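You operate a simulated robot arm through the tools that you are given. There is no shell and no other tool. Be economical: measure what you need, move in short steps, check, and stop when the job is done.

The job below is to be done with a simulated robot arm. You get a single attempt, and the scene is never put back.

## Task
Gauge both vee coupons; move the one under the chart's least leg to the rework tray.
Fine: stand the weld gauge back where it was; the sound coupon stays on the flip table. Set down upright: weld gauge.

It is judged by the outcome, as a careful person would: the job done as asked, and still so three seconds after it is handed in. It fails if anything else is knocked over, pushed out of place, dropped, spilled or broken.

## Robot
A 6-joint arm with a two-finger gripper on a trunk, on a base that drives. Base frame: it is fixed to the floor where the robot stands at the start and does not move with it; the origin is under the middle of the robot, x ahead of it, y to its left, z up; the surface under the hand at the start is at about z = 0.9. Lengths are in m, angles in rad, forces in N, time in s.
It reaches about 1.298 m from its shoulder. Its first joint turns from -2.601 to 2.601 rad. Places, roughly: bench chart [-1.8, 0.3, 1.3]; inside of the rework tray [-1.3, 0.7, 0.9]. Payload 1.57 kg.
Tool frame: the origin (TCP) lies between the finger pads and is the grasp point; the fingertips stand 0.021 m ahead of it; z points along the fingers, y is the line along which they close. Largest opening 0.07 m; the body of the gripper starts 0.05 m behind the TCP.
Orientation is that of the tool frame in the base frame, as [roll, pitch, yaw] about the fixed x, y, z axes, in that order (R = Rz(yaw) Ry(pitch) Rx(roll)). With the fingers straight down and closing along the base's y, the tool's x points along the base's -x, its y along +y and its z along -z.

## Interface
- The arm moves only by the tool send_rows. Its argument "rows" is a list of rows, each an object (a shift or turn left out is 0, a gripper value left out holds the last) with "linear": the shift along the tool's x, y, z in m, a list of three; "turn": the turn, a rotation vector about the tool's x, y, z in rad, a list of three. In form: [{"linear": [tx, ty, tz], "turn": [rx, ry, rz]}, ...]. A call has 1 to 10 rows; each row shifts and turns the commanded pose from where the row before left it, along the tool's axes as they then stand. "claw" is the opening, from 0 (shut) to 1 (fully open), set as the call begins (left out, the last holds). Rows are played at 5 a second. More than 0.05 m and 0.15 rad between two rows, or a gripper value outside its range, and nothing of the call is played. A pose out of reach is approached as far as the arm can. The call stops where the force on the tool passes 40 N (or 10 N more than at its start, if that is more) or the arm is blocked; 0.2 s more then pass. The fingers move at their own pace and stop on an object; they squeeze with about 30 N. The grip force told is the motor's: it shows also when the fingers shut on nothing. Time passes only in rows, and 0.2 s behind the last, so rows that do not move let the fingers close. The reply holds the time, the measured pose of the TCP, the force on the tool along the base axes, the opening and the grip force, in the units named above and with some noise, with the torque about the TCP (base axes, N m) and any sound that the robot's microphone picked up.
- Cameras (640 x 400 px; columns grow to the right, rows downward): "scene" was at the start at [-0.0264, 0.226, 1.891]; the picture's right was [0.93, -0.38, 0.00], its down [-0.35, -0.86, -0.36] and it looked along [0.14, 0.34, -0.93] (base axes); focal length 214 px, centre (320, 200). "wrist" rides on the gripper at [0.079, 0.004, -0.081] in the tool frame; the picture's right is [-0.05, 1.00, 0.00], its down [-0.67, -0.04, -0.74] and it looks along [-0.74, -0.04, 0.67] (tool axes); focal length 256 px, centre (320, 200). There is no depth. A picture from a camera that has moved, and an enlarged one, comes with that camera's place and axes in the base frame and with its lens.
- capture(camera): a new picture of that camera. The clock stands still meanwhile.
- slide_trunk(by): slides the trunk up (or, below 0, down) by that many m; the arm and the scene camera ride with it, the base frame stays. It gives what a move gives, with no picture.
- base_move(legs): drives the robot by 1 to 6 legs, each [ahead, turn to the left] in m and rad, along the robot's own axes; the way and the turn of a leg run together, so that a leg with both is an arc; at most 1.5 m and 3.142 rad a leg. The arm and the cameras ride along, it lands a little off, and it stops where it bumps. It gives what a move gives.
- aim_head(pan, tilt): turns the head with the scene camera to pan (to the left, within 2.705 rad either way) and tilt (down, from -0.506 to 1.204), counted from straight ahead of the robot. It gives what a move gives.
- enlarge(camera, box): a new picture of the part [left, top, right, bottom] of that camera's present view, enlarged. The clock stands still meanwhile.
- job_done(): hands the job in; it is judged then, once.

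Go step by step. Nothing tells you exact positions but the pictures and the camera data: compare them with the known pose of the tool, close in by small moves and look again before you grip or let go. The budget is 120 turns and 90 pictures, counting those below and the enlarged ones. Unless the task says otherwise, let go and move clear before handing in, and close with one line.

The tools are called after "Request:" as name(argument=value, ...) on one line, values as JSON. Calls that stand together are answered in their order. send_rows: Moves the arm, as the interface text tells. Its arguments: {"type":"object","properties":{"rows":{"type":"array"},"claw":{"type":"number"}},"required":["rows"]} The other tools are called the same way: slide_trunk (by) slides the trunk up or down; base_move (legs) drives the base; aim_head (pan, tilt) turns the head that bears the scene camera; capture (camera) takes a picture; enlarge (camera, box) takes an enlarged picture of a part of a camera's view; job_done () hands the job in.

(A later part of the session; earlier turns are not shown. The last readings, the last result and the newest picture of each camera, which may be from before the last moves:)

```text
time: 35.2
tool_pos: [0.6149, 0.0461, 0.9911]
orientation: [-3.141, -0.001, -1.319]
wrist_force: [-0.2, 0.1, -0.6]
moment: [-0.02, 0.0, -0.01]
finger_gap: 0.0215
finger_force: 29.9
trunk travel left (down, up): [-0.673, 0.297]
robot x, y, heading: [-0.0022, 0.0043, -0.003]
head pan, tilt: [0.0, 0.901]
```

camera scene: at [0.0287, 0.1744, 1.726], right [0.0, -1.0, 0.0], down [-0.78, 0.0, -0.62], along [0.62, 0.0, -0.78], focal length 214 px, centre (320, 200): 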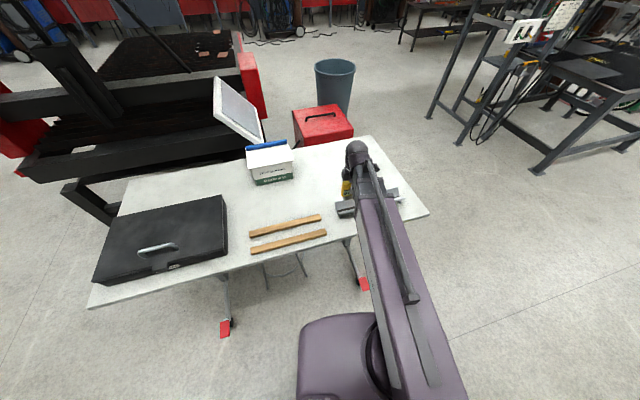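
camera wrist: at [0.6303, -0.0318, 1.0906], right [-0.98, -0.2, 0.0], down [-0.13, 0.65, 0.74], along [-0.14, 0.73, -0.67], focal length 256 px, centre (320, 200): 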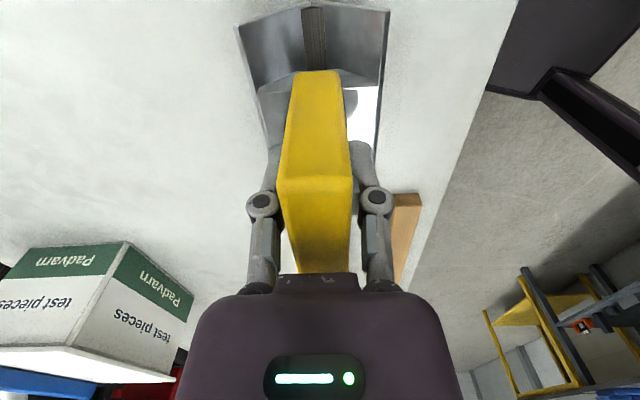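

Request:
slide_trunk(by=-0.002)

Request:
slide_trunk(by=-0.002)

Request:
enlarge(camera="scene", box=[330, 170, 390, 220])

Request:
enlarge(camera="wrist", box=[220, 0, 420, 125])

```text
time: 35.8
tool_pos: [0.6136, 0.0467, 0.9906]
orientation: [-3.138, -0.002, -1.32]
wrist_force: [7.1, 1.3, 23.7]
moment: [-0.21, -0.22, 0.24]
finger_gap: 0.0214
finger_force: 30.0
trunk travel left (down, up): [-0.671, 0.299]
robot x, y, heading: [-0.0013, 0.0017, -0.002]
head pan, tilt: [0.0, 0.901]
```

```text
time: 36.3
tool_pos: [0.6138, 0.0471, 0.9879]
orientation: [-3.138, -0.003, -1.319]
wrist_force: [7.9, 4.1, 25.3]
moment: [0.02, -0.19, 0.27]
finger_gap: 0.0214
finger_force: 29.5
trunk travel left (down, up): [-0.669, 0.301]
robot x, y, heading: [-0.0059, 0.0011, -0.002]
head pan, tilt: [0.0, 0.901]
```

```text
8.00 times, centred on (360, 195) of scene
camera zoom: at [0.0266, 0.1747, 1.648], right [0.0, -1.0, 0.0], down [-0.78, 0.0, -0.62], along [0.62, 0.0, -0.78], focal length 1716 px, centre (0, 240)
```

zoom: 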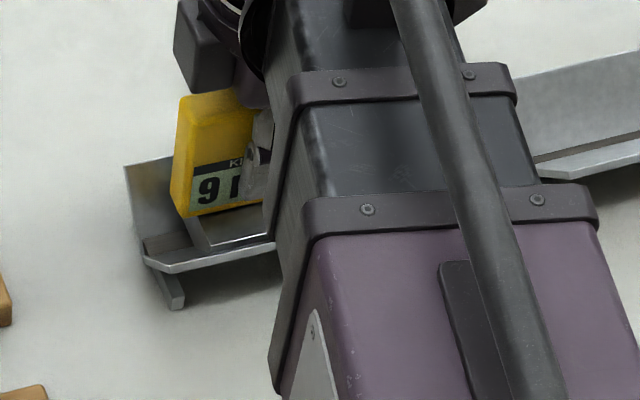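

```text
3.20 times, centred on (320, 62) of wrist
camera zoom: at [0.6307, -0.0311, 1.0682], right [-0.98, -0.2, 0.0], down [-0.13, 0.65, 0.74], along [-0.14, 0.73, -0.67], focal length 819 px, centre (320, 640)
```

zoom: 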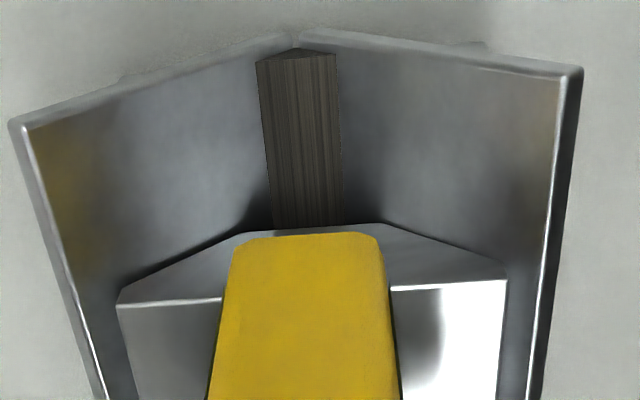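

The gauge is seated in coupon A and reads 9 mm (above 5 — sound). I'll lift it out and go to coupon B.

Request:
slide_trunk(by=0.03)

Request:
slide_trunk(by=0.047)

Request:
capture(camera="wrist")

```text
time: 37.0
tool_pos: [0.6149, 0.0467, 1.0169]
orientation: [-3.14, -0.003, -1.32]
wrist_force: [0.1, -0.5, -2.1]
moment: [-0.01, 0.03, 0.0]
finger_gap: 0.0215
finger_force: 29.7
trunk travel left (down, up): [-0.699, 0.271]
robot x, y, heading: [0.0001, 0.0034, 0.003]
head pan, tilt: [0.0, 0.901]
```

```text
time: 37.9
tool_pos: [0.6155, 0.0463, 1.0637]
orientation: [-3.14, -0.002, -1.32]
wrist_force: [-0.1, 0.7, -1.1]
moment: [-0.01, 0.02, 0.0]
finger_gap: 0.0216
finger_force: 30.3
trunk travel left (down, up): [-0.746, 0.224]
robot x, y, heading: [-0.0002, 0.007, 0.003]
head pan, tilt: [0.0, 0.901]
```

```text
48 pictures are left
camera wrist: at [0.6314, -0.0315, 1.1445], right [-0.98, -0.2, 0.0], down [-0.13, 0.65, 0.74], along [-0.14, 0.73, -0.67], focal length 256 px, centre (320, 200)
```

wrist: 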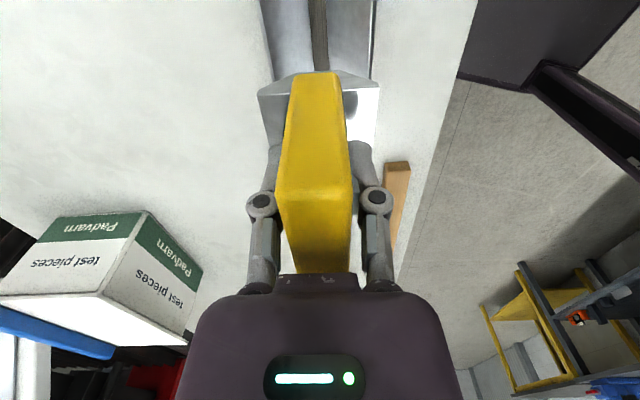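

Now across to coupon B at about (0.674, -0.173).

Request:
send_rows(rows=[{"linear": [0.0378, -0.0003, 0]}, {"linear": [0.0378, -0.0003, 0]}, {"linear": [0.0378, -0.0003, 0]}, {"linear": [0.0378, -0.0003, 0]}, {"linear": [0.0378, -0.0003, 0]}, {"linear": [0.0378, -0.0003, 0]}, {}])

Request:
capture(camera="wrist")

Request:
enlarge(camera="wrist", box=[240, 0, 400, 100])

Request:
enlarge(camera="scene", box=[310, 150, 430, 230])

```text
time: 39.5
tool_pos: [0.6735, -0.1735, 1.0648]
orientation: [-3.141, -0.001, -1.321]
wrist_force: [0.3, 1.0, -1.4]
moment: [0.0, -0.01, 0.03]
finger_gap: 0.0215
finger_force: 29.8
trunk travel left (down, up): [-0.746, 0.224]
robot x, y, heading: [-0.0033, 0.0019, 0.003]
head pan, tilt: [0.0, 0.901]
```

```text
47 pictures are left
camera wrist: at [0.6894, -0.2522, 1.1446], right [-0.98, -0.2, 0.0], down [-0.13, 0.65, 0.74], along [-0.14, 0.73, -0.67], focal length 256 px, centre (320, 200)
```

wrist: 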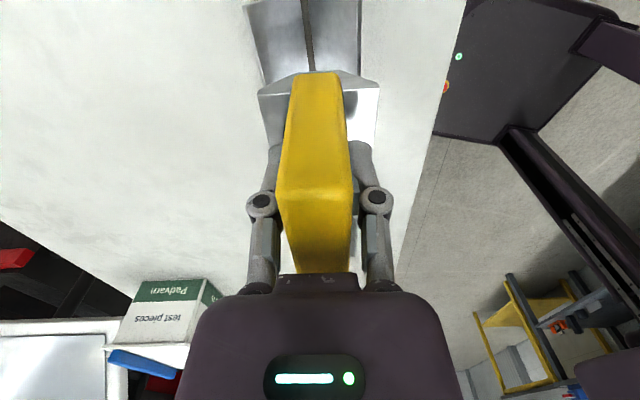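

```text
4.00 times, centred on (320, 50) of wrist
camera zoom: at [0.6894, -0.2522, 1.1446], right [-0.98, -0.2, 0.0], down [-0.13, 0.65, 0.74], along [-0.14, 0.73, -0.67], focal length 1024 px, centre (320, 800)
```

zoom: 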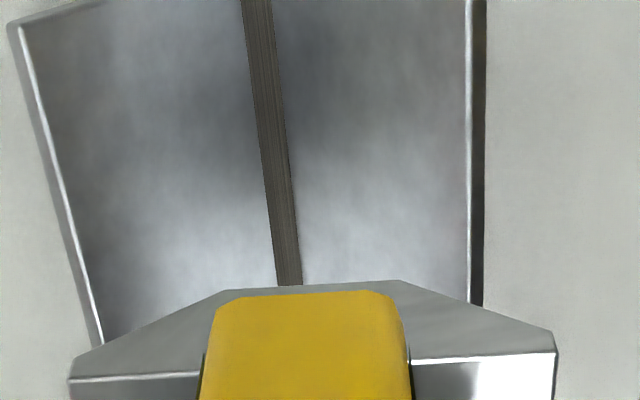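

```text
5.00 times, centred on (370, 190) of scene
camera zoom: at [0.0281, 0.1745, 1.725], right [0.0, -1.0, 0.0], down [-0.78, 0.0, -0.62], along [0.62, 0.0, -0.78], focal length 1072 px, centre (70, 250)
```

zoom: 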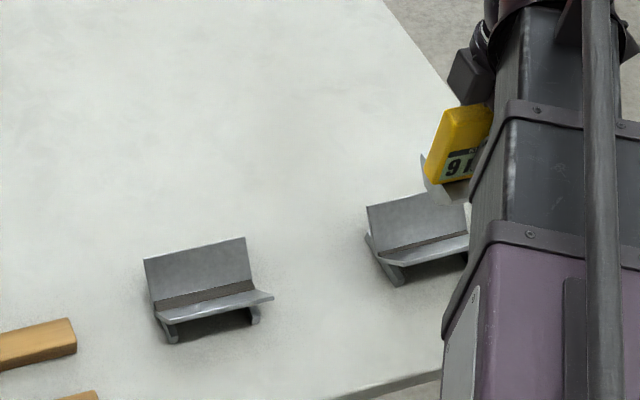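

Root of B is 7.5 mm to tool -y and turned about 2°. I'll correct and lower.

Request:
send_rows(rows=[{"linear": [0, -0.0075, 0]}, {"turn": [0, 0, -0.03]}, {}])

Request:
slide_trunk(by=-0.055)

Request:
enlarge(camera="wrist", box=[220, 0, 420, 125])

```text
time: 40.3
tool_pos: [0.6802, -0.1705, 1.0652]
orientation: [-3.14, -0.004, -1.291]
wrist_force: [-0.5, -0.1, -1.1]
moment: [0.02, -0.01, 0.0]
finger_gap: 0.0214
finger_force: 29.7
trunk travel left (down, up): [-0.746, 0.224]
robot x, y, heading: [0.0036, 0.0074, -0.0]
head pan, tilt: [0.0, 0.901]
```

```text
time: 41.3
tool_pos: [0.6796, -0.1711, 1.009]
orientation: [-3.14, -0.003, -1.289]
wrist_force: [-0.3, -0.6, -1.2]
moment: [0.05, 0.01, -0.02]
finger_gap: 0.0218
finger_force: 30.3
trunk travel left (down, up): [-0.691, 0.279]
robot x, y, heading: [-0.0002, 0.0038, 0.003]
head pan, tilt: [0.0, 0.901]
```

```text
3.20 times, centred on (320, 62) of wrist
camera zoom: at [0.6988, -0.249, 1.0896], right [-0.97, -0.23, 0.0], down [-0.15, 0.65, 0.74], along [-0.17, 0.73, -0.67], focal length 819 px, centre (320, 640)
```

zoom: 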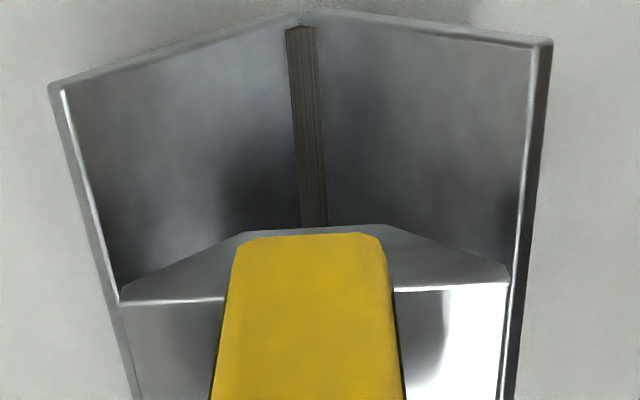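

Aligned over the root. Lowering in steps.

Request:
slide_trunk(by=-0.014)

Request:
slide_trunk(by=-0.004)

Request:
slide_trunk(by=-0.002)

Request:
enlarge(camera="scene", box=[370, 150, 430, 210])

```text
time: 41.9
tool_pos: [0.6806, -0.1717, 0.9947]
orientation: [-3.14, -0.002, -1.29]
wrist_force: [0.7, -0.3, -1.7]
moment: [0.02, 0.02, -0.01]
finger_gap: 0.0218
finger_force: 30.1
trunk travel left (down, up): [-0.677, 0.293]
robot x, y, heading: [-0.0003, 0.0064, -0.001]
head pan, tilt: [0.0, 0.901]
```

```text
time: 42.4
tool_pos: [0.68, -0.1714, 0.9921]
orientation: [-3.139, 0.0, -1.289]
wrist_force: [-0.8, 0.7, -2.6]
moment: [0.04, 0.02, 0.02]
finger_gap: 0.0215
finger_force: 30.0
trunk travel left (down, up): [-0.673, 0.297]
robot x, y, heading: [0.0003, 0.0031, 0.003]
head pan, tilt: [0.0, 0.901]
```

```text
time: 43.0
tool_pos: [0.6809, -0.171, 0.9896]
orientation: [-3.141, -0.002, -1.289]
wrist_force: [0.0, -0.4, -2.0]
moment: [0.02, 0.04, -0.01]
finger_gap: 0.0214
finger_force: 30.6
trunk travel left (down, up): [-0.671, 0.299]
robot x, y, heading: [-0.0019, 0.0029, 0.003]
head pan, tilt: [0.0, 0.901]
```

```text
6.67 times, centred on (400, 180) of scene
camera zoom: at [0.0282, 0.1743, 1.65], right [0.0, -1.0, 0.0], down [-0.78, 0.0, -0.62], along [0.62, 0.0, -0.78], focal length 1430 px, centre (-213, 333)
```

zoom: 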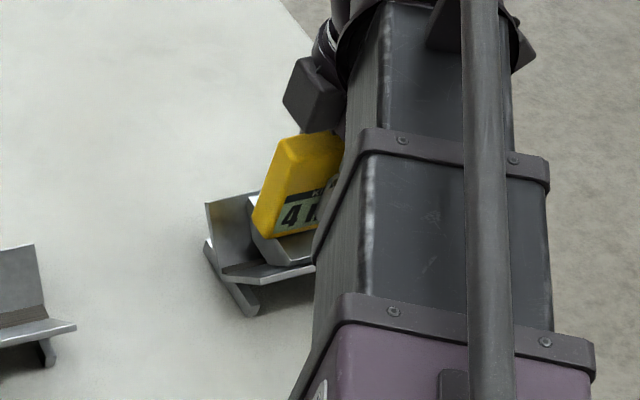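

B reads 4 mm — under the 5 mm least leg, so B goes to rework. First I return the gauge to its original spot (0.830, -0.010).

Request:
slide_trunk(by=0.03)

Request:
slide_trunk(by=0.045)

Request:
send_rows(rows=[{"linear": [-0.0189, -0.0313, 0]}, {"linear": [-0.0189, -0.0313, 0]}, {"linear": [-0.0189, -0.0313, 0]}, {"linear": [-0.0189, -0.0313, 0]}, {"linear": [-0.0189, -0.0313, 0]}, {"linear": [-0.0189, -0.0313, 0]}, {"turn": [0, 0, 0.065]}, {}])

Request:
enlarge(camera="scene", box=[300, 120, 430, 220])

Request:
capture(camera="wrist")

```text
time: 43.7
tool_pos: [0.679, -0.1714, 1.0198]
orientation: [-3.139, -0.002, -1.289]
wrist_force: [0.4, 0.2, -0.7]
moment: [0.03, -0.04, -0.01]
finger_gap: 0.0219
finger_force: 29.6
trunk travel left (down, up): [-0.701, 0.269]
robot x, y, heading: [-0.0044, 0.0019, 0.002]
head pan, tilt: [0.0, 0.901]
```

```text
time: 44.6
tool_pos: [0.6794, -0.1709, 1.0635]
orientation: [-3.141, -0.003, -1.29]
wrist_force: [0.1, -0.2, -1.2]
moment: [0.03, -0.05, 0.02]
finger_gap: 0.0215
finger_force: 29.6
trunk travel left (down, up): [-0.746, 0.224]
robot x, y, heading: [0.0006, 0.0054, 0.001]
head pan, tilt: [0.0, 0.901]
```

```text
time: 46.4
tool_pos: [0.8295, -0.0092, 1.0641]
orientation: [-3.139, -0.002, -1.357]
wrist_force: [0.1, -0.7, -0.9]
moment: [-0.02, -0.02, -0.02]
finger_gap: 0.0215
finger_force: 30.1
trunk travel left (down, up): [-0.746, 0.224]
robot x, y, heading: [-0.0008, 0.0031, 0.006]
head pan, tilt: [0.0, 0.901]
```

```text
4.00 times, centred on (365, 170) of scene
camera zoom: at [0.0285, 0.1744, 1.725], right [0.0, -1.0, 0.0], down [-0.78, 0.0, -0.62], along [0.62, 0.0, -0.78], focal length 858 px, centre (140, 320)
```

zoom: 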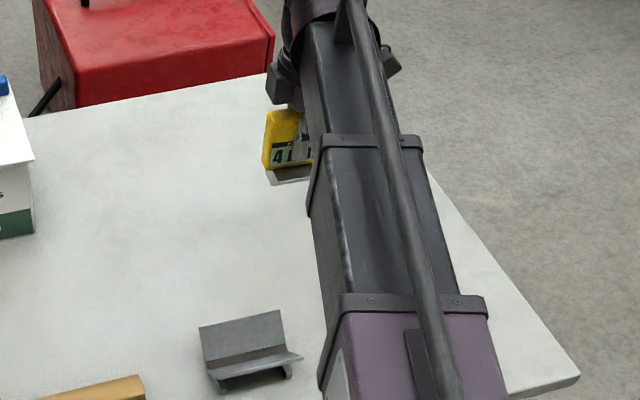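

```text
41 pictures are left
camera wrist: at [0.8428, -0.0887, 1.1444], right [-0.99, -0.16, 0.0], down [-0.11, 0.66, 0.74], along [-0.12, 0.73, -0.67], focal length 256 px, centre (320, 200)
```

wrist: 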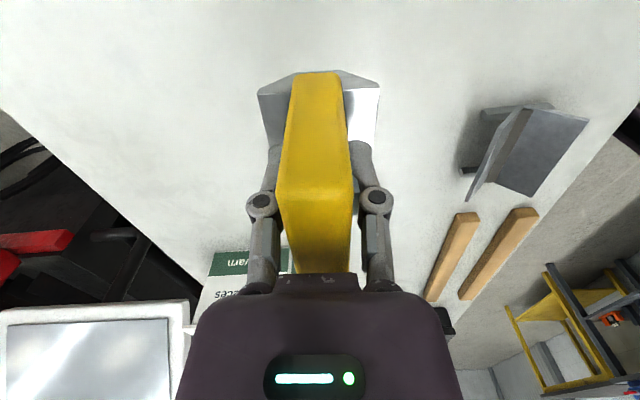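

Over the original spot. Lowering, with small final steps to sense contact.

Request:
slide_trunk(by=-0.085)

Request:
slide_trunk(by=-0.007)

Request:
slide_trunk(by=-0.003)

Request:
slide_trunk(by=-0.002)

```text
time: 47.6
tool_pos: [0.8292, -0.0104, 0.9797]
orientation: [-3.139, -0.001, -1.354]
wrist_force: [0.0, 0.7, -1.5]
moment: [0.0, -0.01, 0.01]
finger_gap: 0.0215
finger_force: 30.1
trunk travel left (down, up): [-0.661, 0.309]
robot x, y, heading: [0.0001, 0.0036, 0.002]
head pan, tilt: [0.0, 0.901]
```

```text
time: 48.2
tool_pos: [0.8285, -0.0097, 0.9723]
orientation: [-3.139, -0.002, -1.354]
wrist_force: [-0.3, -0.5, -0.6]
moment: [0.0, 0.01, 0.02]
finger_gap: 0.0215
finger_force: 30.6
trunk travel left (down, up): [-0.654, 0.316]
robot x, y, heading: [-0.0008, 0.0028, 0.005]
head pan, tilt: [0.0, 0.901]
```

```text
time: 48.7
tool_pos: [0.8295, -0.0109, 0.9699]
orientation: [-3.14, -0.002, -1.356]
wrist_force: [0.4, 1.1, -2.2]
moment: [-0.01, 0.01, -0.02]
finger_gap: 0.0218
finger_force: 30.4
trunk travel left (down, up): [-0.651, 0.319]
robot x, y, heading: [0.0022, 0.005, 0.005]
head pan, tilt: [0.0, 0.901]
```

```text
time: 49.2
tool_pos: [0.8293, -0.0099, 0.9671]
orientation: [-3.14, -0.001, -1.355]
wrist_force: [0.1, 0.3, -1.7]
moment: [0.02, -0.01, 0.02]
finger_gap: 0.0215
finger_force: 30.9
trunk travel left (down, up): [-0.649, 0.321]
robot x, y, heading: [0.0, 0.0025, -0.002]
head pan, tilt: [0.0, 0.901]
```

Request:
slide_trunk(by=-0.0015)

Request:
slide_trunk(by=-0.0015)

```text
time: 49.7
tool_pos: [0.8289, -0.0095, 0.967]
orientation: [-3.14, -0.003, -1.356]
wrist_force: [1.0, -0.3, -1.9]
moment: [0.01, 0.02, 0.0]
finger_gap: 0.0214
finger_force: 29.8
trunk travel left (down, up): [-0.647, 0.323]
robot x, y, heading: [0.0001, 0.0025, -0.001]
head pan, tilt: [0.0, 0.901]
```

```text
time: 50.2
tool_pos: [0.8291, -0.0099, 0.9646]
orientation: [-3.139, -0.001, -1.354]
wrist_force: [-0.7, 0.2, -0.8]
moment: [0.01, -0.01, -0.03]
finger_gap: 0.0216
finger_force: 29.9
trunk travel left (down, up): [-0.646, 0.324]
robot x, y, heading: [-0.0005, 0.0092, 0.003]
head pan, tilt: [0.0, 0.901]
```

Request:
slide_trunk(by=-0.0015)

Request:
slide_trunk(by=-0.0015)

```text
time: 50.7
tool_pos: [0.8284, -0.0095, 0.964]
orientation: [-3.137, 0.0, -1.356]
wrist_force: [4.4, -1.9, 17.5]
moment: [0.45, -0.11, -0.11]
finger_gap: 0.0214
finger_force: 29.5
trunk travel left (down, up): [-0.644, 0.326]
robot x, y, heading: [0.0004, 0.0014, 0.0]
head pan, tilt: [0.0, 0.901]
```

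```text
time: 51.2
tool_pos: [0.8286, -0.0094, 0.9635]
orientation: [-3.136, -0.002, -1.355]
wrist_force: [9.2, -2.9, 27.4]
moment: [-0.05, -0.23, -0.03]
finger_gap: 0.022
finger_force: 29.9
trunk travel left (down, up): [-0.643, 0.327]
robot x, y, heading: [0.0022, 0.0025, 0.001]
head pan, tilt: [0.0, 0.901]
```

The foot has touched the table. Release and raise clear.

Request:
send_rows(claw=1, rows=[{}, {}, {}, {}, {}])

Request:
slide_trunk(by=0.12)

Request:
enlarge(camera="wrist", box=[240, 0, 420, 150])

```text
time: 52.4
tool_pos: [0.8277, -0.01, 0.9627]
orientation: [-3.14, -0.001, -1.354]
wrist_force: [0.1, -0.2, -0.4]
moment: [0.0, 0.06, -0.01]
finger_gap: 0.0702
finger_force: 0.0
trunk travel left (down, up): [-0.643, 0.327]
robot x, y, heading: [0.0012, 0.004, -0.001]
head pan, tilt: [0.0, 0.901]
```

```text
time: 53.9
tool_pos: [0.8297, -0.0091, 1.081]
orientation: [-3.14, -0.002, -1.355]
wrist_force: [0.4, 0.1, 1.1]
moment: [-0.02, 0.0, 0.01]
finger_gap: 0.07
finger_force: 0.0
trunk travel left (down, up): [-0.763, 0.207]
robot x, y, heading: [0.0008, 0.0025, 0.006]
head pan, tilt: [0.0, 0.901]
```

```text
2.67 times, centred on (330, 75) of wrist
camera zoom: at [0.8426, -0.0888, 1.1615], right [-0.99, -0.16, 0.0], down [-0.11, 0.66, 0.74], along [-0.12, 0.73, -0.67], focal length 683 px, centre (293, 533)
```

zoom: 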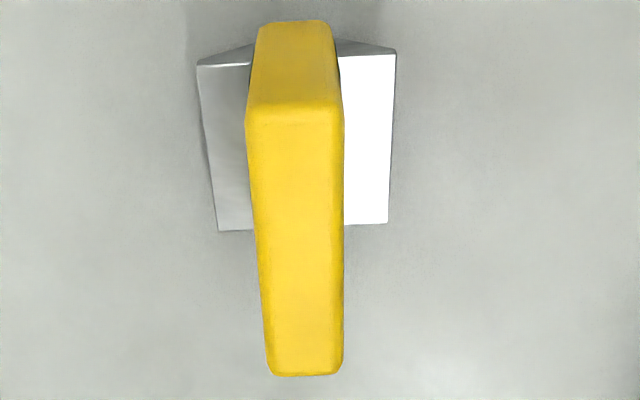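

The gauge is upright within about 3 mm of its original place. Next is coupon B: its open top (~73 mm) is too wide for the fingers, so I plan to grip its far plate with the hand tilted 45°. I'll rise, go over B and try the tilt in free air.

Request:
slide_trunk(by=0.12)

Request:
send_rows(rows=[{"linear": [0.0247, 0.032, 0]}, {"linear": [0.0247, 0.032, 0]}, {"linear": [0.0247, 0.032, 0]}, {"linear": [0.0247, 0.032, 0]}, {"linear": [0.0247, 0.032, 0]}, {"turn": [0, 0, -0.065]}, {}])

Request:
send_rows(rows=[{"turn": [-0.131, 0, 0]}, {"turn": [-0.131, 0, 0]}, {"turn": [-0.131, 0, 0]}, {"turn": [-0.131, 0, 0]}, {"turn": [-0.131, 0, 0]}, {"turn": [-0.13, 0, 0]}, {}, {}])

Request:
capture(camera="scene")

Request:
capture(camera="wrist")

```text
time: 55.4
tool_pos: [0.8284, -0.0107, 1.2014]
orientation: [-3.14, -0.004, -1.353]
wrist_force: [0.8, 0.8, -0.5]
moment: [-0.01, -0.02, 0.0]
finger_gap: 0.07
finger_force: 0.0
trunk travel left (down, up): [-0.883, 0.087]
robot x, y, heading: [-0.0015, 0.0028, 0.003]
head pan, tilt: [0.0, 0.901]
```

```text
time: 57.0
tool_pos: [0.6966, -0.1656, 1.2026]
orientation: [-3.137, -0.002, -1.29]
wrist_force: [-1.0, 0.0, -0.6]
moment: [0.0, -0.01, 0.04]
finger_gap: 0.0699
finger_force: 0.1
trunk travel left (down, up): [-0.883, 0.087]
robot x, y, heading: [0.0024, 0.0027, 0.003]
head pan, tilt: [0.0, 0.901]
```

```text
time: 58.8
tool_pos: [0.6977, -0.1682, 1.2243]
orientation: [2.635, -0.008, -1.286]
wrist_force: [0.3, -0.6, -0.4]
moment: [0.0, 0.02, -0.01]
finger_gap: 0.0702
finger_force: 0.0
out of reach, approached as far as the arm can: row 2, 3, 4, 5, 6
trunk travel left (down, up): [-0.883, 0.087]
robot x, y, heading: [-0.0005, 0.0052, -0.001]
head pan, tilt: [0.0, 0.901]
```

```text
39 pictures are left
camera scene: at [0.0282, 0.1744, 1.862], right [0.0, -1.0, 0.0], down [-0.78, 0.0, -0.62], along [0.62, 0.0, -0.78], focal length 214 px, centre (320, 200)
```

scene: 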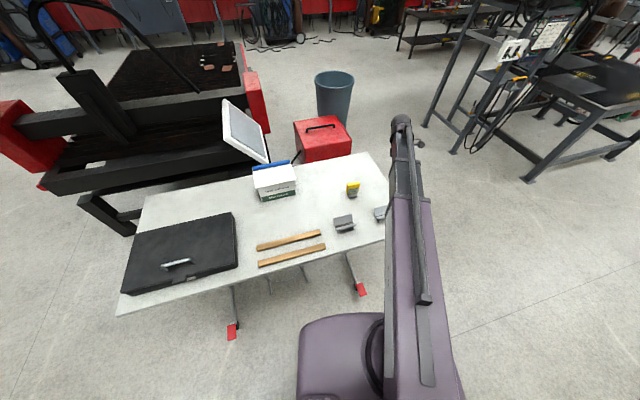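

```text
38 pictures are left
camera wrist: at [0.7551, -0.234, 1.2973], right [-0.85, -0.19, 0.48], down [0.19, 0.75, 0.63], along [-0.48, 0.63, -0.61], focal length 256 px, centre (320, 200)
```

wrist: 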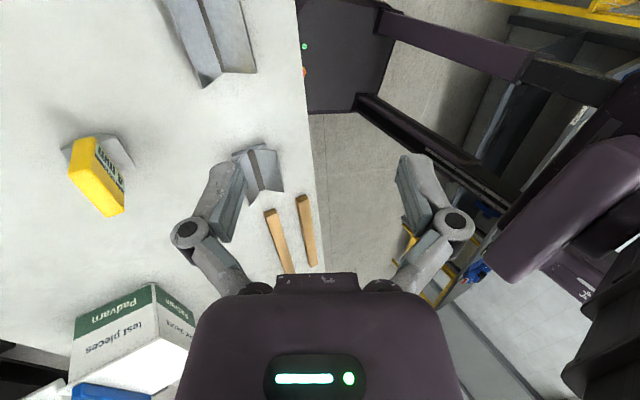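

The hand tilted 29° with its height locked to the tilt. I'll try the rest of the 45° with a matching rise.

Request:
send_rows(rows=[{"linear": [0, 0.0068, -0.0122], "turn": [-0.14, 0, 0]}, {"linear": [0, 0.0096, -0.0128], "turn": [-0.139, 0, 0]}, {}])

```text
time: 59.6
tool_pos: [0.6923, -0.1886, 1.2289]
orientation: [2.597, -0.056, -1.256]
wrist_force: [-0.7, -0.1, 0.3]
moment: [0.01, 0.04, -0.01]
finger_gap: 0.0696
finger_force: 0.0
out of reach, approached as far as the arm can: row 1, 2
trunk travel left (down, up): [-0.883, 0.087]
robot x, y, heading: [0.0006, 0.0045, 0.0]
head pan, tilt: [0.0, 0.901]
```

That direction is limited to about 30°. I'll test the opposite tilt (for gripping the near plate).

Request:
send_rows(rows=[{"turn": [0.14, 0, 0]}, {"turn": [0.14, 0, 0]}, {"turn": [0.14, 0, 0]}, {"turn": [0.124, 0, 0]}, {}])

Request:
send_rows(rows=[{"turn": [0.14, 0, 0], "linear": [0, 0, -0.002]}, {"turn": [0.14, 0, 0], "linear": [0, 0, -0.005]}, {"turn": [0.14, 0, 0], "linear": [0, -0.003, -0.008]}, {"turn": [0.14, 0, 0], "linear": [0, -0.005, -0.011]}, {"turn": [0.14, 0, 0], "linear": [0, -0.007, -0.012]}, {"turn": [0.085, 0, 0], "linear": [0, -0.006, -0.007]}, {}])

```text
time: 60.8
tool_pos: [0.6928, -0.1895, 1.2022]
orientation: [-3.141, -0.055, -1.257]
wrist_force: [1.0, 0.5, 0.4]
moment: [0.01, 0.01, 0.01]
finger_gap: 0.0701
finger_force: 0.1
out of reach, approached as far as the arm can: row 1, 2, 3
trunk travel left (down, up): [-0.883, 0.087]
robot x, y, heading: [-0.0011, -0.0015, 0.0]
head pan, tilt: [0.0, 0.901]
```

```text
time: 62.4
tool_pos: [0.6908, -0.1859, 1.2553]
orientation: [-2.357, -0.056, -1.256]
wrist_force: [-0.8, -0.6, 0.2]
moment: [0.0, -0.02, 0.0]
finger_gap: 0.0699
finger_force: 0.0
trunk travel left (down, up): [-0.883, 0.087]
robot x, y, heading: [-0.0017, 0.0022, 0.002]
head pan, tilt: [0.0, 0.901]
```

Tilting the other way reaches the full 45°, so I'll grip B's near plate. I'll straighten the orientation, shift outward over the near edge, and part-close the fingers.

Request:
send_rows(claw=0.55, rows=[{"turn": [0, -0.0154, 0.064]}, {"linear": [-0.009, 0.0254, -0.0254]}, {"linear": [-0.009, 0.0254, -0.0254]}, {}])

Request:
slide_trunk(by=-0.15)

Request:
capture(camera="wrist")

Request:
capture(camera="scene")

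```text
time: 63.4
tool_pos: [0.6175, -0.1901, 1.2567]
orientation: [-2.358, 0.003, -1.291]
wrist_force: [0.1, -1.1, 0.5]
moment: [0.01, 0.02, 0.01]
finger_gap: 0.0386
finger_force: 0.2
trunk travel left (down, up): [-0.883, 0.087]
robot x, y, heading: [0.0023, 0.0021, 0.0]
head pan, tilt: [0.0, 0.901]
```

```text
time: 65.2
tool_pos: [0.6154, -0.1903, 1.1056]
orientation: [-2.358, 0.003, -1.292]
wrist_force: [-0.8, 0.3, 0.4]
moment: [0.02, 0.0, 0.03]
finger_gap: 0.0383
finger_force: 0.1
trunk travel left (down, up): [-0.733, 0.237]
robot x, y, heading: [0.0008, 0.0004, 0.002]
head pan, tilt: [0.0, 0.901]
```

```text
37 pictures are left
camera wrist: at [0.581, -0.2831, 1.1591], right [-0.69, -0.14, -0.7], down [-0.66, 0.5, 0.55], along [0.27, 0.85, -0.44], focal length 256 px, centre (320, 200)
```

wrist: 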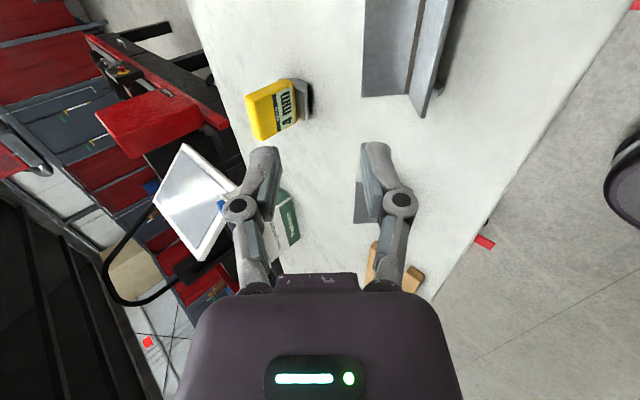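

```text
36 pictures are left
camera scene: at [0.0279, 0.1744, 1.712], right [0.0, -1.0, 0.0], down [-0.78, 0.0, -0.62], along [0.62, 0.0, -0.78], focal length 214 px, centre (320, 200)
```

scene: 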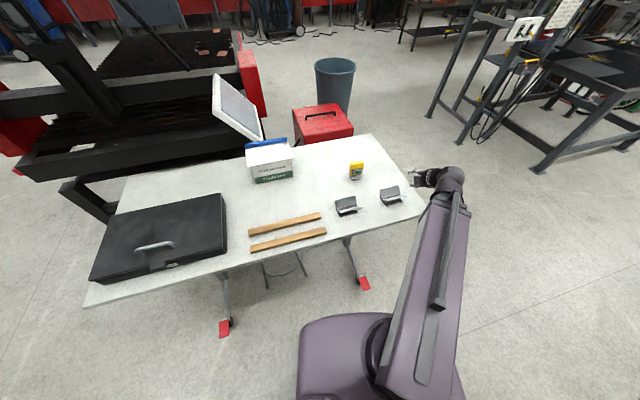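

The near plate appears nearly edge-on as wanted. Lower to z ≈ 1.02 and look again.

Request:
slide_trunk(by=-0.085)

Request:
capture(camera="wrist")

```text
time: 66.4
tool_pos: [0.6152, -0.1893, 1.0217]
orientation: [-2.358, 0.003, -1.292]
wrist_force: [-1.0, 0.3, -0.9]
moment: [0.02, 0.01, 0.0]
finger_gap: 0.0385
finger_force: 0.1
trunk travel left (down, up): [-0.648, 0.322]
robot x, y, heading: [0.0007, 0.0059, -0.002]
head pan, tilt: [0.0, 0.901]
```

```text
35 pictures are left
camera wrist: at [0.581, -0.2831, 1.0741], right [-0.69, -0.14, -0.7], down [-0.66, 0.5, 0.55], along [0.27, 0.85, -0.44], focal length 256 px, centre (320, 200)
```

wrist: 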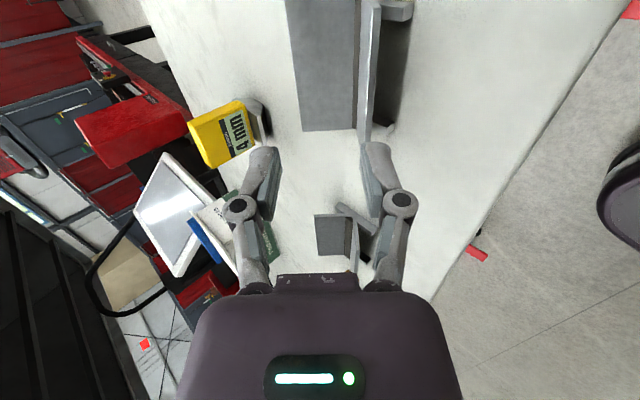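

The measured plate matches my prediction. Lower 44 mm more to bring the plate in line between the fingers.

Request:
slide_trunk(by=-0.044)

Request:
capture(camera="wrist")

Request:
enlarge(camera="scene", box=[350, 150, 480, 230])

```text
time: 67.3
tool_pos: [0.6164, -0.1895, 0.9768]
orientation: [-2.359, 0.001, -1.291]
wrist_force: [0.6, -0.3, -1.0]
moment: [0.01, 0.02, -0.01]
finger_gap: 0.0382
finger_force: 0.1
trunk travel left (down, up): [-0.604, 0.366]
robot x, y, heading: [0.0012, 0.0078, -0.0]
head pan, tilt: [0.0, 0.901]
```

```text
34 pictures are left
camera wrist: at [0.581, -0.2831, 1.0301], right [-0.69, -0.14, -0.7], down [-0.66, 0.5, 0.55], along [0.27, 0.85, -0.44], focal length 256 px, centre (320, 200)
```

wrist: 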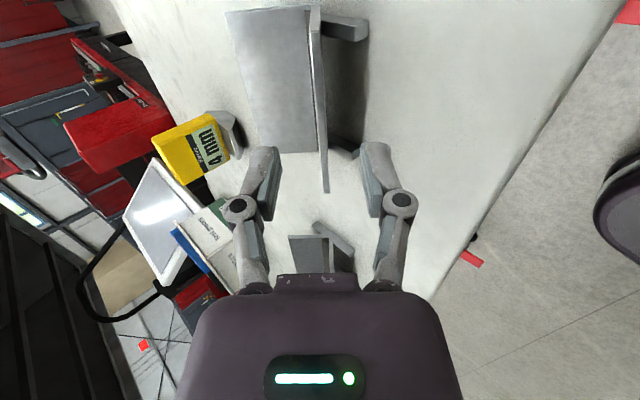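

```text
4.92 times, centred on (415, 190) of scene
camera zoom: at [0.028, 0.1744, 1.583], right [0.0, -1.0, 0.0], down [-0.78, 0.0, -0.62], along [0.62, 0.0, -0.78], focal length 1056 px, centre (-148, 249)
```

zoom: 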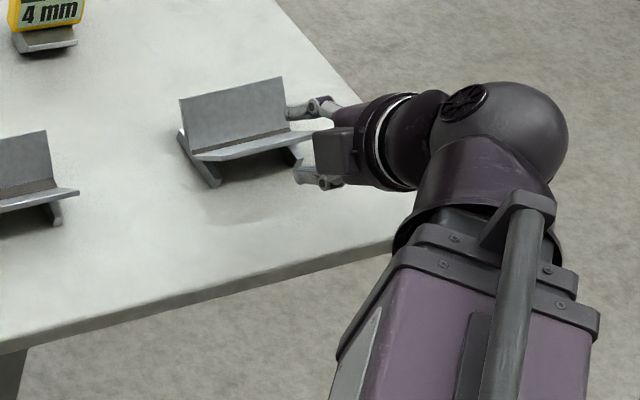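

The gauge display confirms "4 mm" for B, and the plate is centred between the fingers. I'll advance along the plate in alternating small horizontal and trunk steps.

Request:
send_rows(rows=[{"linear": [0.004, -0.0079, 0.0079]}, {}])

Request:
slide_trunk(by=-0.0112)

Request:
send_rows(rows=[{"linear": [0, -0.0079, 0.0079]}, {}])

Request:
slide_trunk(by=-0.0112)

Request:
capture(camera="wrist")

```text
time: 67.9
tool_pos: [0.6275, -0.1905, 0.977]
orientation: [-2.357, 0.001, -1.292]
wrist_force: [0.8, -0.8, 0.9]
moment: [0.01, -0.01, -0.01]
finger_gap: 0.0384
finger_force: 0.0
trunk travel left (down, up): [-0.604, 0.366]
robot x, y, heading: [-0.0014, 0.0027, 0.005]
head pan, tilt: [0.0, 0.901]
```

```text
time: 68.5
tool_pos: [0.6284, -0.19, 0.9653]
orientation: [-2.358, 0.001, -1.291]
wrist_force: [-0.3, 0.1, 0.9]
moment: [0.01, -0.02, -0.02]
finger_gap: 0.0385
finger_force: 0.0
trunk travel left (down, up): [-0.593, 0.377]
robot x, y, heading: [-0.0004, 0.0027, 0.005]
head pan, tilt: [0.0, 0.901]
```

```text
time: 69.1
tool_pos: [0.639, -0.1875, 0.966]
orientation: [-2.359, 0.001, -1.292]
wrist_force: [0.4, 0.6, 0.7]
moment: [-0.02, -0.02, 0.0]
finger_gap: 0.0386
finger_force: 0.1
trunk travel left (down, up): [-0.593, 0.377]
robot x, y, heading: [-0.003, 0.0045, -0.002]
head pan, tilt: [0.0, 0.901]
```

```text
time: 69.7
tool_pos: [0.6383, -0.1873, 0.9545]
orientation: [-2.359, 0.001, -1.293]
wrist_force: [0.4, 0.4, -0.1]
moment: [-0.01, 0.0, 0.0]
finger_gap: 0.0384
finger_force: 0.0
trunk travel left (down, up): [-0.582, 0.388]
robot x, y, heading: [0.0014, 0.0052, 0.002]
head pan, tilt: [0.0, 0.901]
```

```text
32 pictures are left
camera wrist: at [0.604, -0.2809, 1.0077], right [-0.69, -0.14, -0.7], down [-0.66, 0.5, 0.55], along [0.27, 0.85, -0.44], focal length 256 px, centre (320, 200)
```

wrist: 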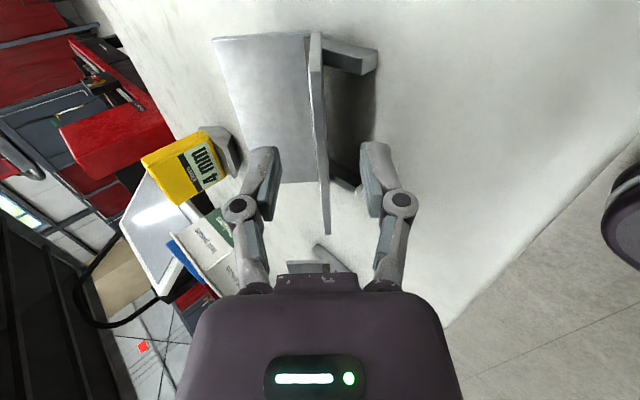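

Fingers now straddle the plate. One more step, then close.

Request:
send_rows(rows=[{"linear": [0, -0.0079, 0.0079]}, {}])

Request:
slide_trunk(by=-0.0112)

Request:
capture(camera="wrist")

Request:
enlarge(camera="scene", box=[350, 140, 460, 220])

```text
time: 70.2
tool_pos: [0.6499, -0.1848, 0.9544]
orientation: [-2.358, 0.003, -1.291]
wrist_force: [-0.6, -0.9, 0.0]
moment: [0.0, 0.02, -0.01]
finger_gap: 0.0386
finger_force: 0.1
trunk travel left (down, up): [-0.582, 0.388]
robot x, y, heading: [0.004, 0.005, 0.0]
head pan, tilt: [0.0, 0.901]
```

```text
time: 70.8
tool_pos: [0.6494, -0.1838, 0.9432]
orientation: [-2.358, 0.001, -1.292]
wrist_force: [-0.6, 1.5, -0.1]
moment: [0.0, -0.01, 0.01]
finger_gap: 0.0386
finger_force: 0.1
trunk travel left (down, up): [-0.57, 0.4]
robot x, y, heading: [-0.0029, 0.004, -0.0]
head pan, tilt: [0.0, 0.901]
```

```text
31 pictures are left
camera wrist: at [0.6147, -0.2777, 0.9964], right [-0.7, -0.14, -0.7], down [-0.66, 0.5, 0.55], along [0.27, 0.85, -0.44], focal length 256 px, centre (320, 200)
```

wrist: 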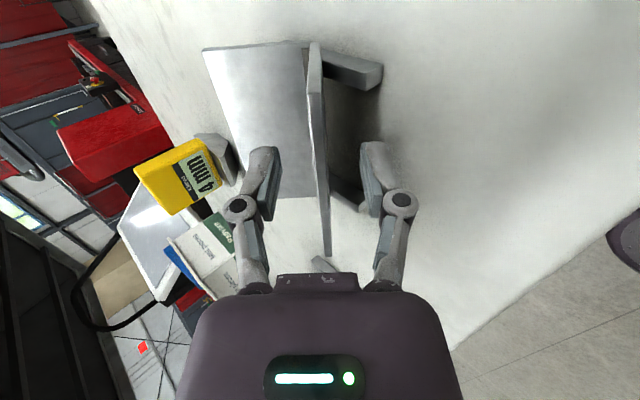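

```text
5.00 times, centred on (405, 180) of scene
camera zoom: at [0.028, 0.1744, 1.5493], right [0.0, -1.0, 0.0], down [-0.78, 0.0, -0.62], along [0.62, 0.0, -0.78], focal length 1072 px, centre (-105, 300)
```

zoom: 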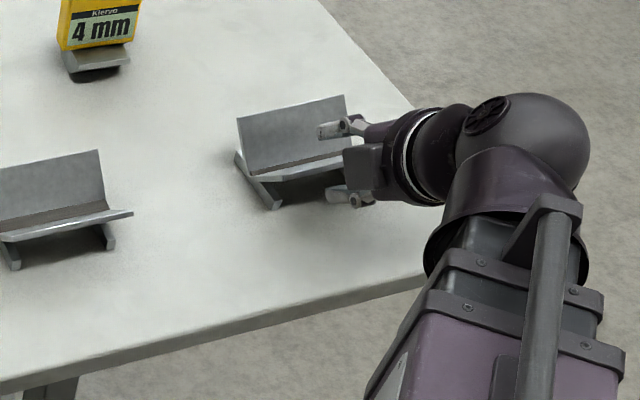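

Plate well centred. I'll narrow the fingers, go 7 mm deeper, then close.

Request:
send_rows(claw=0.35, rows=[{}, {}, {"linear": [0, -0.0035, 0.0035]}, {}])

Request:
slide_trunk(by=-0.005)

Request:
send_rows(claw=0, rows=[{}, {}, {}, {}])

Request:
capture(camera="wrist")

```text
time: 71.8
tool_pos: [0.6545, -0.1826, 0.9432]
orientation: [-2.359, 0.003, -1.29]
wrist_force: [0.4, -0.3, 0.5]
moment: [0.01, 0.0, 0.0]
finger_gap: 0.0246
finger_force: 0.1
trunk travel left (down, up): [-0.57, 0.4]
robot x, y, heading: [-0.0013, 0.0047, 0.0]
head pan, tilt: [0.0, 0.901]
```

```text
time: 72.4
tool_pos: [0.6559, -0.1826, 0.9375]
orientation: [-2.36, 0.001, -1.292]
wrist_force: [0.6, -0.4, 0.2]
moment: [-0.02, -0.01, -0.01]
finger_gap: 0.0245
finger_force: 0.0
trunk travel left (down, up): [-0.565, 0.405]
robot x, y, heading: [-0.0007, 0.0043, 0.007]
head pan, tilt: [0.0, 0.901]
```

```text
time: 73.4
tool_pos: [0.6548, -0.1823, 0.9387]
orientation: [-2.359, 0.002, -1.292]
wrist_force: [0.1, -0.2, 0.5]
moment: [-0.08, 0.02, 0.01]
finger_gap: 0.0059
finger_force: 29.7
trunk travel left (down, up): [-0.565, 0.405]
robot x, y, heading: [0.0001, 0.0038, 0.001]
head pan, tilt: [0.0, 0.901]
```

```text
29 pictures are left
camera wrist: at [0.62, -0.2758, 0.9913], right [-0.7, -0.14, -0.7], down [-0.66, 0.5, 0.55], along [0.27, 0.85, -0.44], focal length 256 px, centre (320, 200)
```

wrist: 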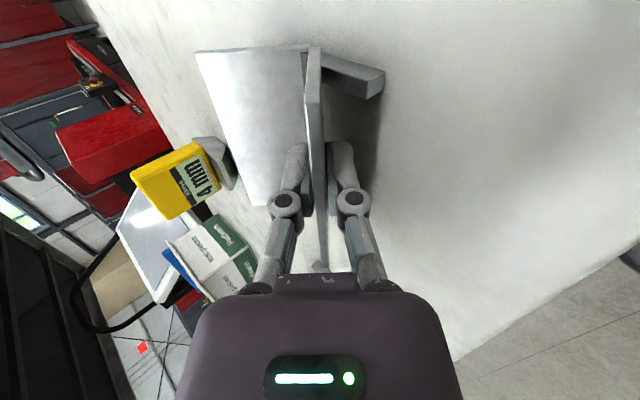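

Gripped on the 6 mm plate (TCP z 0.9385 while standing). Gentle test lift.

Request:
slide_trunk(by=0.012)

Request:
slide_trunk(by=0.03)

Request:
capture(camera="wrist")

```text
time: 74.0
tool_pos: [0.6554, -0.1826, 0.9497]
orientation: [-2.359, 0.001, -1.293]
wrist_force: [0.7, -0.1, -4.1]
moment: [-0.07, 0.09, 0.03]
finger_gap: 0.0059
finger_force: 29.8
trunk travel left (down, up): [-0.577, 0.393]
robot x, y, heading: [-0.0017, 0.004, -0.001]
head pan, tilt: [0.0, 0.901]
```

```text
time: 74.7
tool_pos: [0.6545, -0.1828, 0.9802]
orientation: [-2.361, 0.002, -1.291]
wrist_force: [0.4, 0.7, -5.1]
moment: [-0.02, 0.09, 0.03]
finger_gap: 0.0062
finger_force: 30.2
trunk travel left (down, up): [-0.607, 0.363]
robot x, y, heading: [0.001, 0.0029, 0.006]
head pan, tilt: [0.0, 0.901]
```

```text
28 pictures are left
camera wrist: at [0.6201, -0.2758, 1.0332], right [-0.7, -0.14, -0.7], down [-0.66, 0.5, 0.55], along [0.27, 0.85, -0.44], focal length 256 px, centre (320, 200)
```

wrist: 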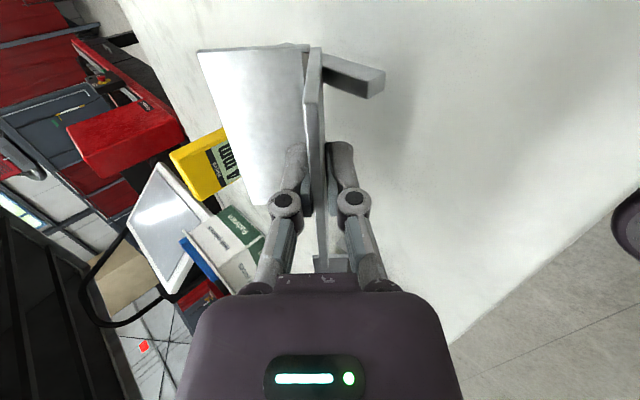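

Coupon B is held steady. I'll raise it well clear for driving, checking the grip.

Request:
slide_trunk(by=0.08)

Request:
slide_trunk(by=0.18)

Request:
base_move(legs=[[-0.15, 0]])

Request:
capture(camera="scene")

```text
time: 75.9
tool_pos: [0.6558, -0.1813, 1.0595]
orientation: [-2.36, 0.001, -1.291]
wrist_force: [-0.1, 0.8, -4.0]
moment: [-0.06, 0.11, -0.02]
finger_gap: 0.0063
finger_force: 29.8
trunk travel left (down, up): [-0.687, 0.283]
robot x, y, heading: [0.0034, 0.0031, 0.01]
head pan, tilt: [0.0, 0.901]
```

```text
time: 77.9
tool_pos: [0.6548, -0.1826, 1.241]
orientation: [-2.359, 0.002, -1.291]
wrist_force: [0.2, 0.6, -4.5]
moment: [-0.06, 0.1, -0.01]
finger_gap: 0.0059
finger_force: 30.1
trunk travel left (down, up): [-0.867, 0.103]
robot x, y, heading: [-0.0012, 0.0023, -0.002]
head pan, tilt: [0.0, 0.901]
```

```text
time: 79.5
tool_pos: [0.5016, -0.1815, 1.2403]
orientation: [-2.358, 0.003, -1.289]
wrist_force: [-0.5, -0.4, -4.3]
moment: [-0.08, 0.11, -0.02]
finger_gap: 0.0062
finger_force: 29.4
trunk travel left (down, up): [-0.867, 0.103]
robot x, y, heading: [-0.1532, 0.004, 0.002]
head pan, tilt: [0.0, 0.901]
```

```text
27 pictures are left
camera scene: at [-0.1261, 0.1741, 1.8464], right [0.0, -1.0, 0.0], down [-0.78, 0.0, -0.62], along [0.62, 0.0, -0.78], focal length 214 px, centre (320, 200)
```

scene: 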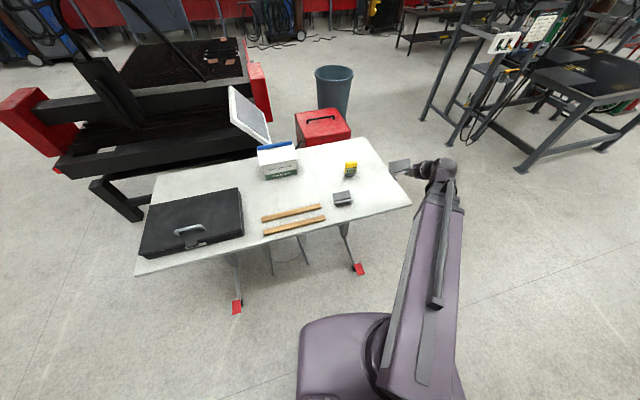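

Clear of the table. Now I turn left and drive toward the bench standing point.

Request:
base_move(legs=[[0, 1.15], [0, 1.157], [0.4, 0]])

Request:
capture(camera="scene")

Request:
capture(camera="wrist")

```text
time: 90.8
tool_pos: [-0.6901, 0.9369, 1.2402]
orientation: [-2.361, 0.002, 0.977]
wrist_force: [0.0, 0.8, -4.1]
moment: [-0.01, -0.13, -0.02]
finger_gap: 0.0061
finger_force: 30.2
trunk travel left (down, up): [-0.867, 0.103]
robot x, y, heading: [-0.4318, 0.2977, 2.264]
head pan, tilt: [0.0, 0.901]
```

```text
26 pictures are left
camera scene: at [-0.5859, 0.2123, 1.8465], right [0.77, 0.63, 0.0], down [0.5, -0.61, -0.62], along [-0.39, 0.48, -0.78], focal length 214 px, centre (320, 200)
```

scene: 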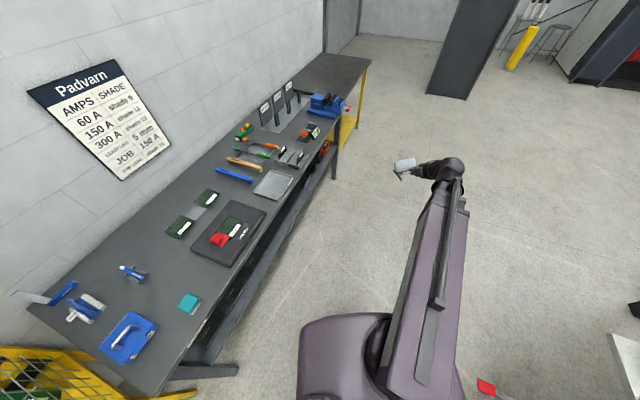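

```text
25 pictures are left
camera wrist: at [-0.5948, 0.9679, 1.2934], right [0.56, -0.44, -0.7], down [0.04, -0.83, 0.55], along [-0.83, -0.34, -0.44], focal length 256 px, centre (320, 200)
```

wrist: 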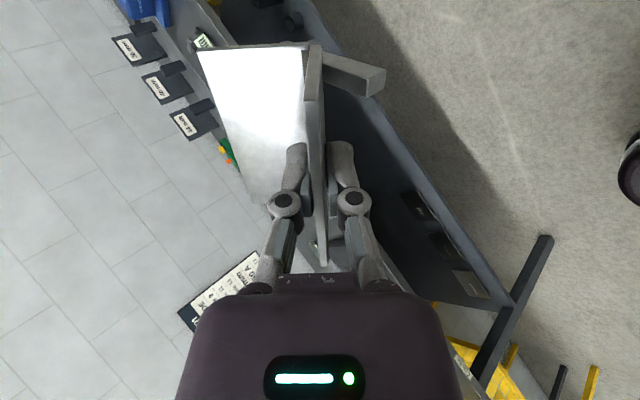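

Good progress; the tray is in clear view. I'll enlarge it to refine its position.

Request:
enlarge(camera="scene", box=[220, 130, 340, 210])

```text
5.00 times, centred on (280, 170) of scene
camera zoom: at [-0.5859, 0.2123, 1.8465], right [0.77, 0.63, 0.0], down [0.5, -0.61, -0.62], along [-0.39, 0.48, -0.78], focal length 1072 px, centre (520, 350)
```

zoom: 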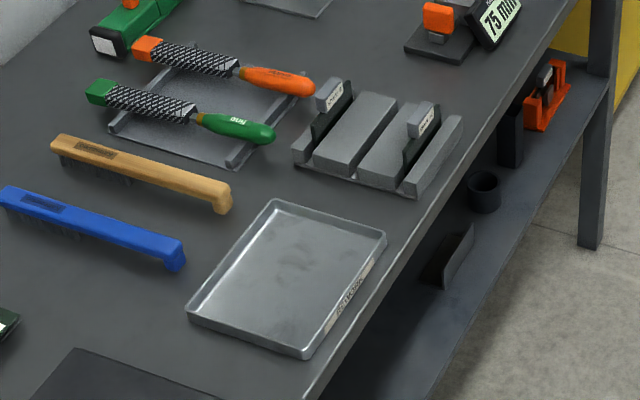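

Tray centre is about (-1.34, 0.706), its long side along the bench. I'll drive to my standing point and turn to face it.

Request:
base_move(legs=[[0, 0.054], [0.331, 0]])

Request:
base_move(legs=[[0, 0.837]])

Request:
capture(camera="scene")

Request:
capture(camera="wrist")

```text
time: 93.8
tool_pos: [-0.946, 1.1653, 1.2392]
orientation: [-2.36, 0.003, 1.029]
wrist_force: [0.7, 0.4, -4.5]
moment: [-0.07, -0.12, 0.0]
finger_gap: 0.0064
finger_force: 29.7
trunk travel left (down, up): [-0.867, 0.103]
robot x, y, heading: [-0.6541, 0.5368, 2.312]
head pan, tilt: [0.0, 0.901]
```

```text
time: 97.4
tool_pos: [-1.3114, 0.7372, 1.2396]
orientation: [-2.358, 0.0, 1.87]
wrist_force: [0.4, -0.5, -4.2]
moment: [0.08, -0.1, -0.04]
finger_gap: 0.0059
finger_force: 30.3
trunk travel left (down, up): [-0.867, 0.103]
robot x, y, heading: [-0.6519, 0.5236, -3.139]
head pan, tilt: [0.0, 0.901]
```

```text
23 pictures are left
camera scene: at [-0.6819, 0.3501, 1.8462], right [-0.01, 1.0, 0.0], down [0.78, 0.01, -0.62], along [-0.62, 0.0, -0.78], focal length 214 px, centre (320, 200)
```

scene: 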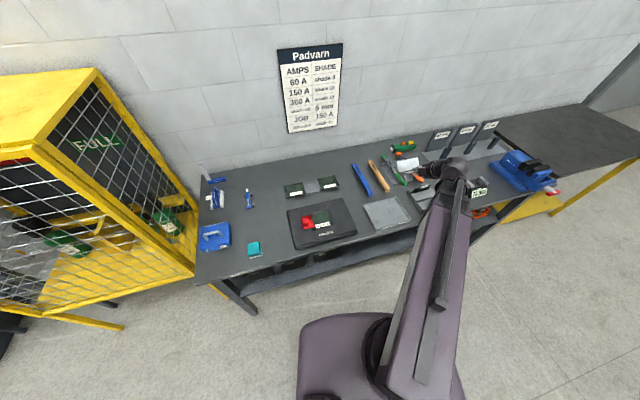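

```text
22 pictures are left
camera wrist: at [-1.2758, 0.8305, 1.2936], right [0.69, 0.16, -0.7], down [0.67, -0.49, 0.55], along [-0.26, -0.86, -0.45], focal length 256 px, centre (320, 200)
```

wrist: 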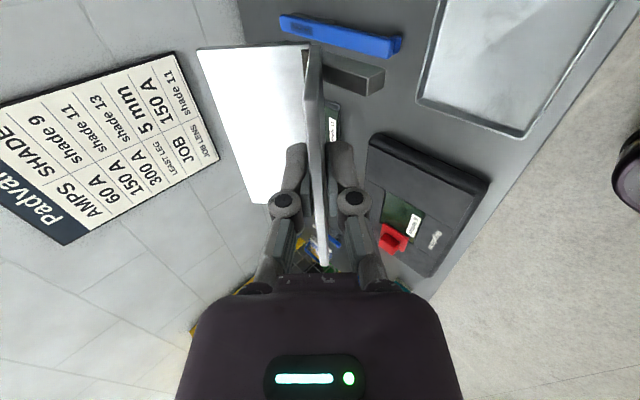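

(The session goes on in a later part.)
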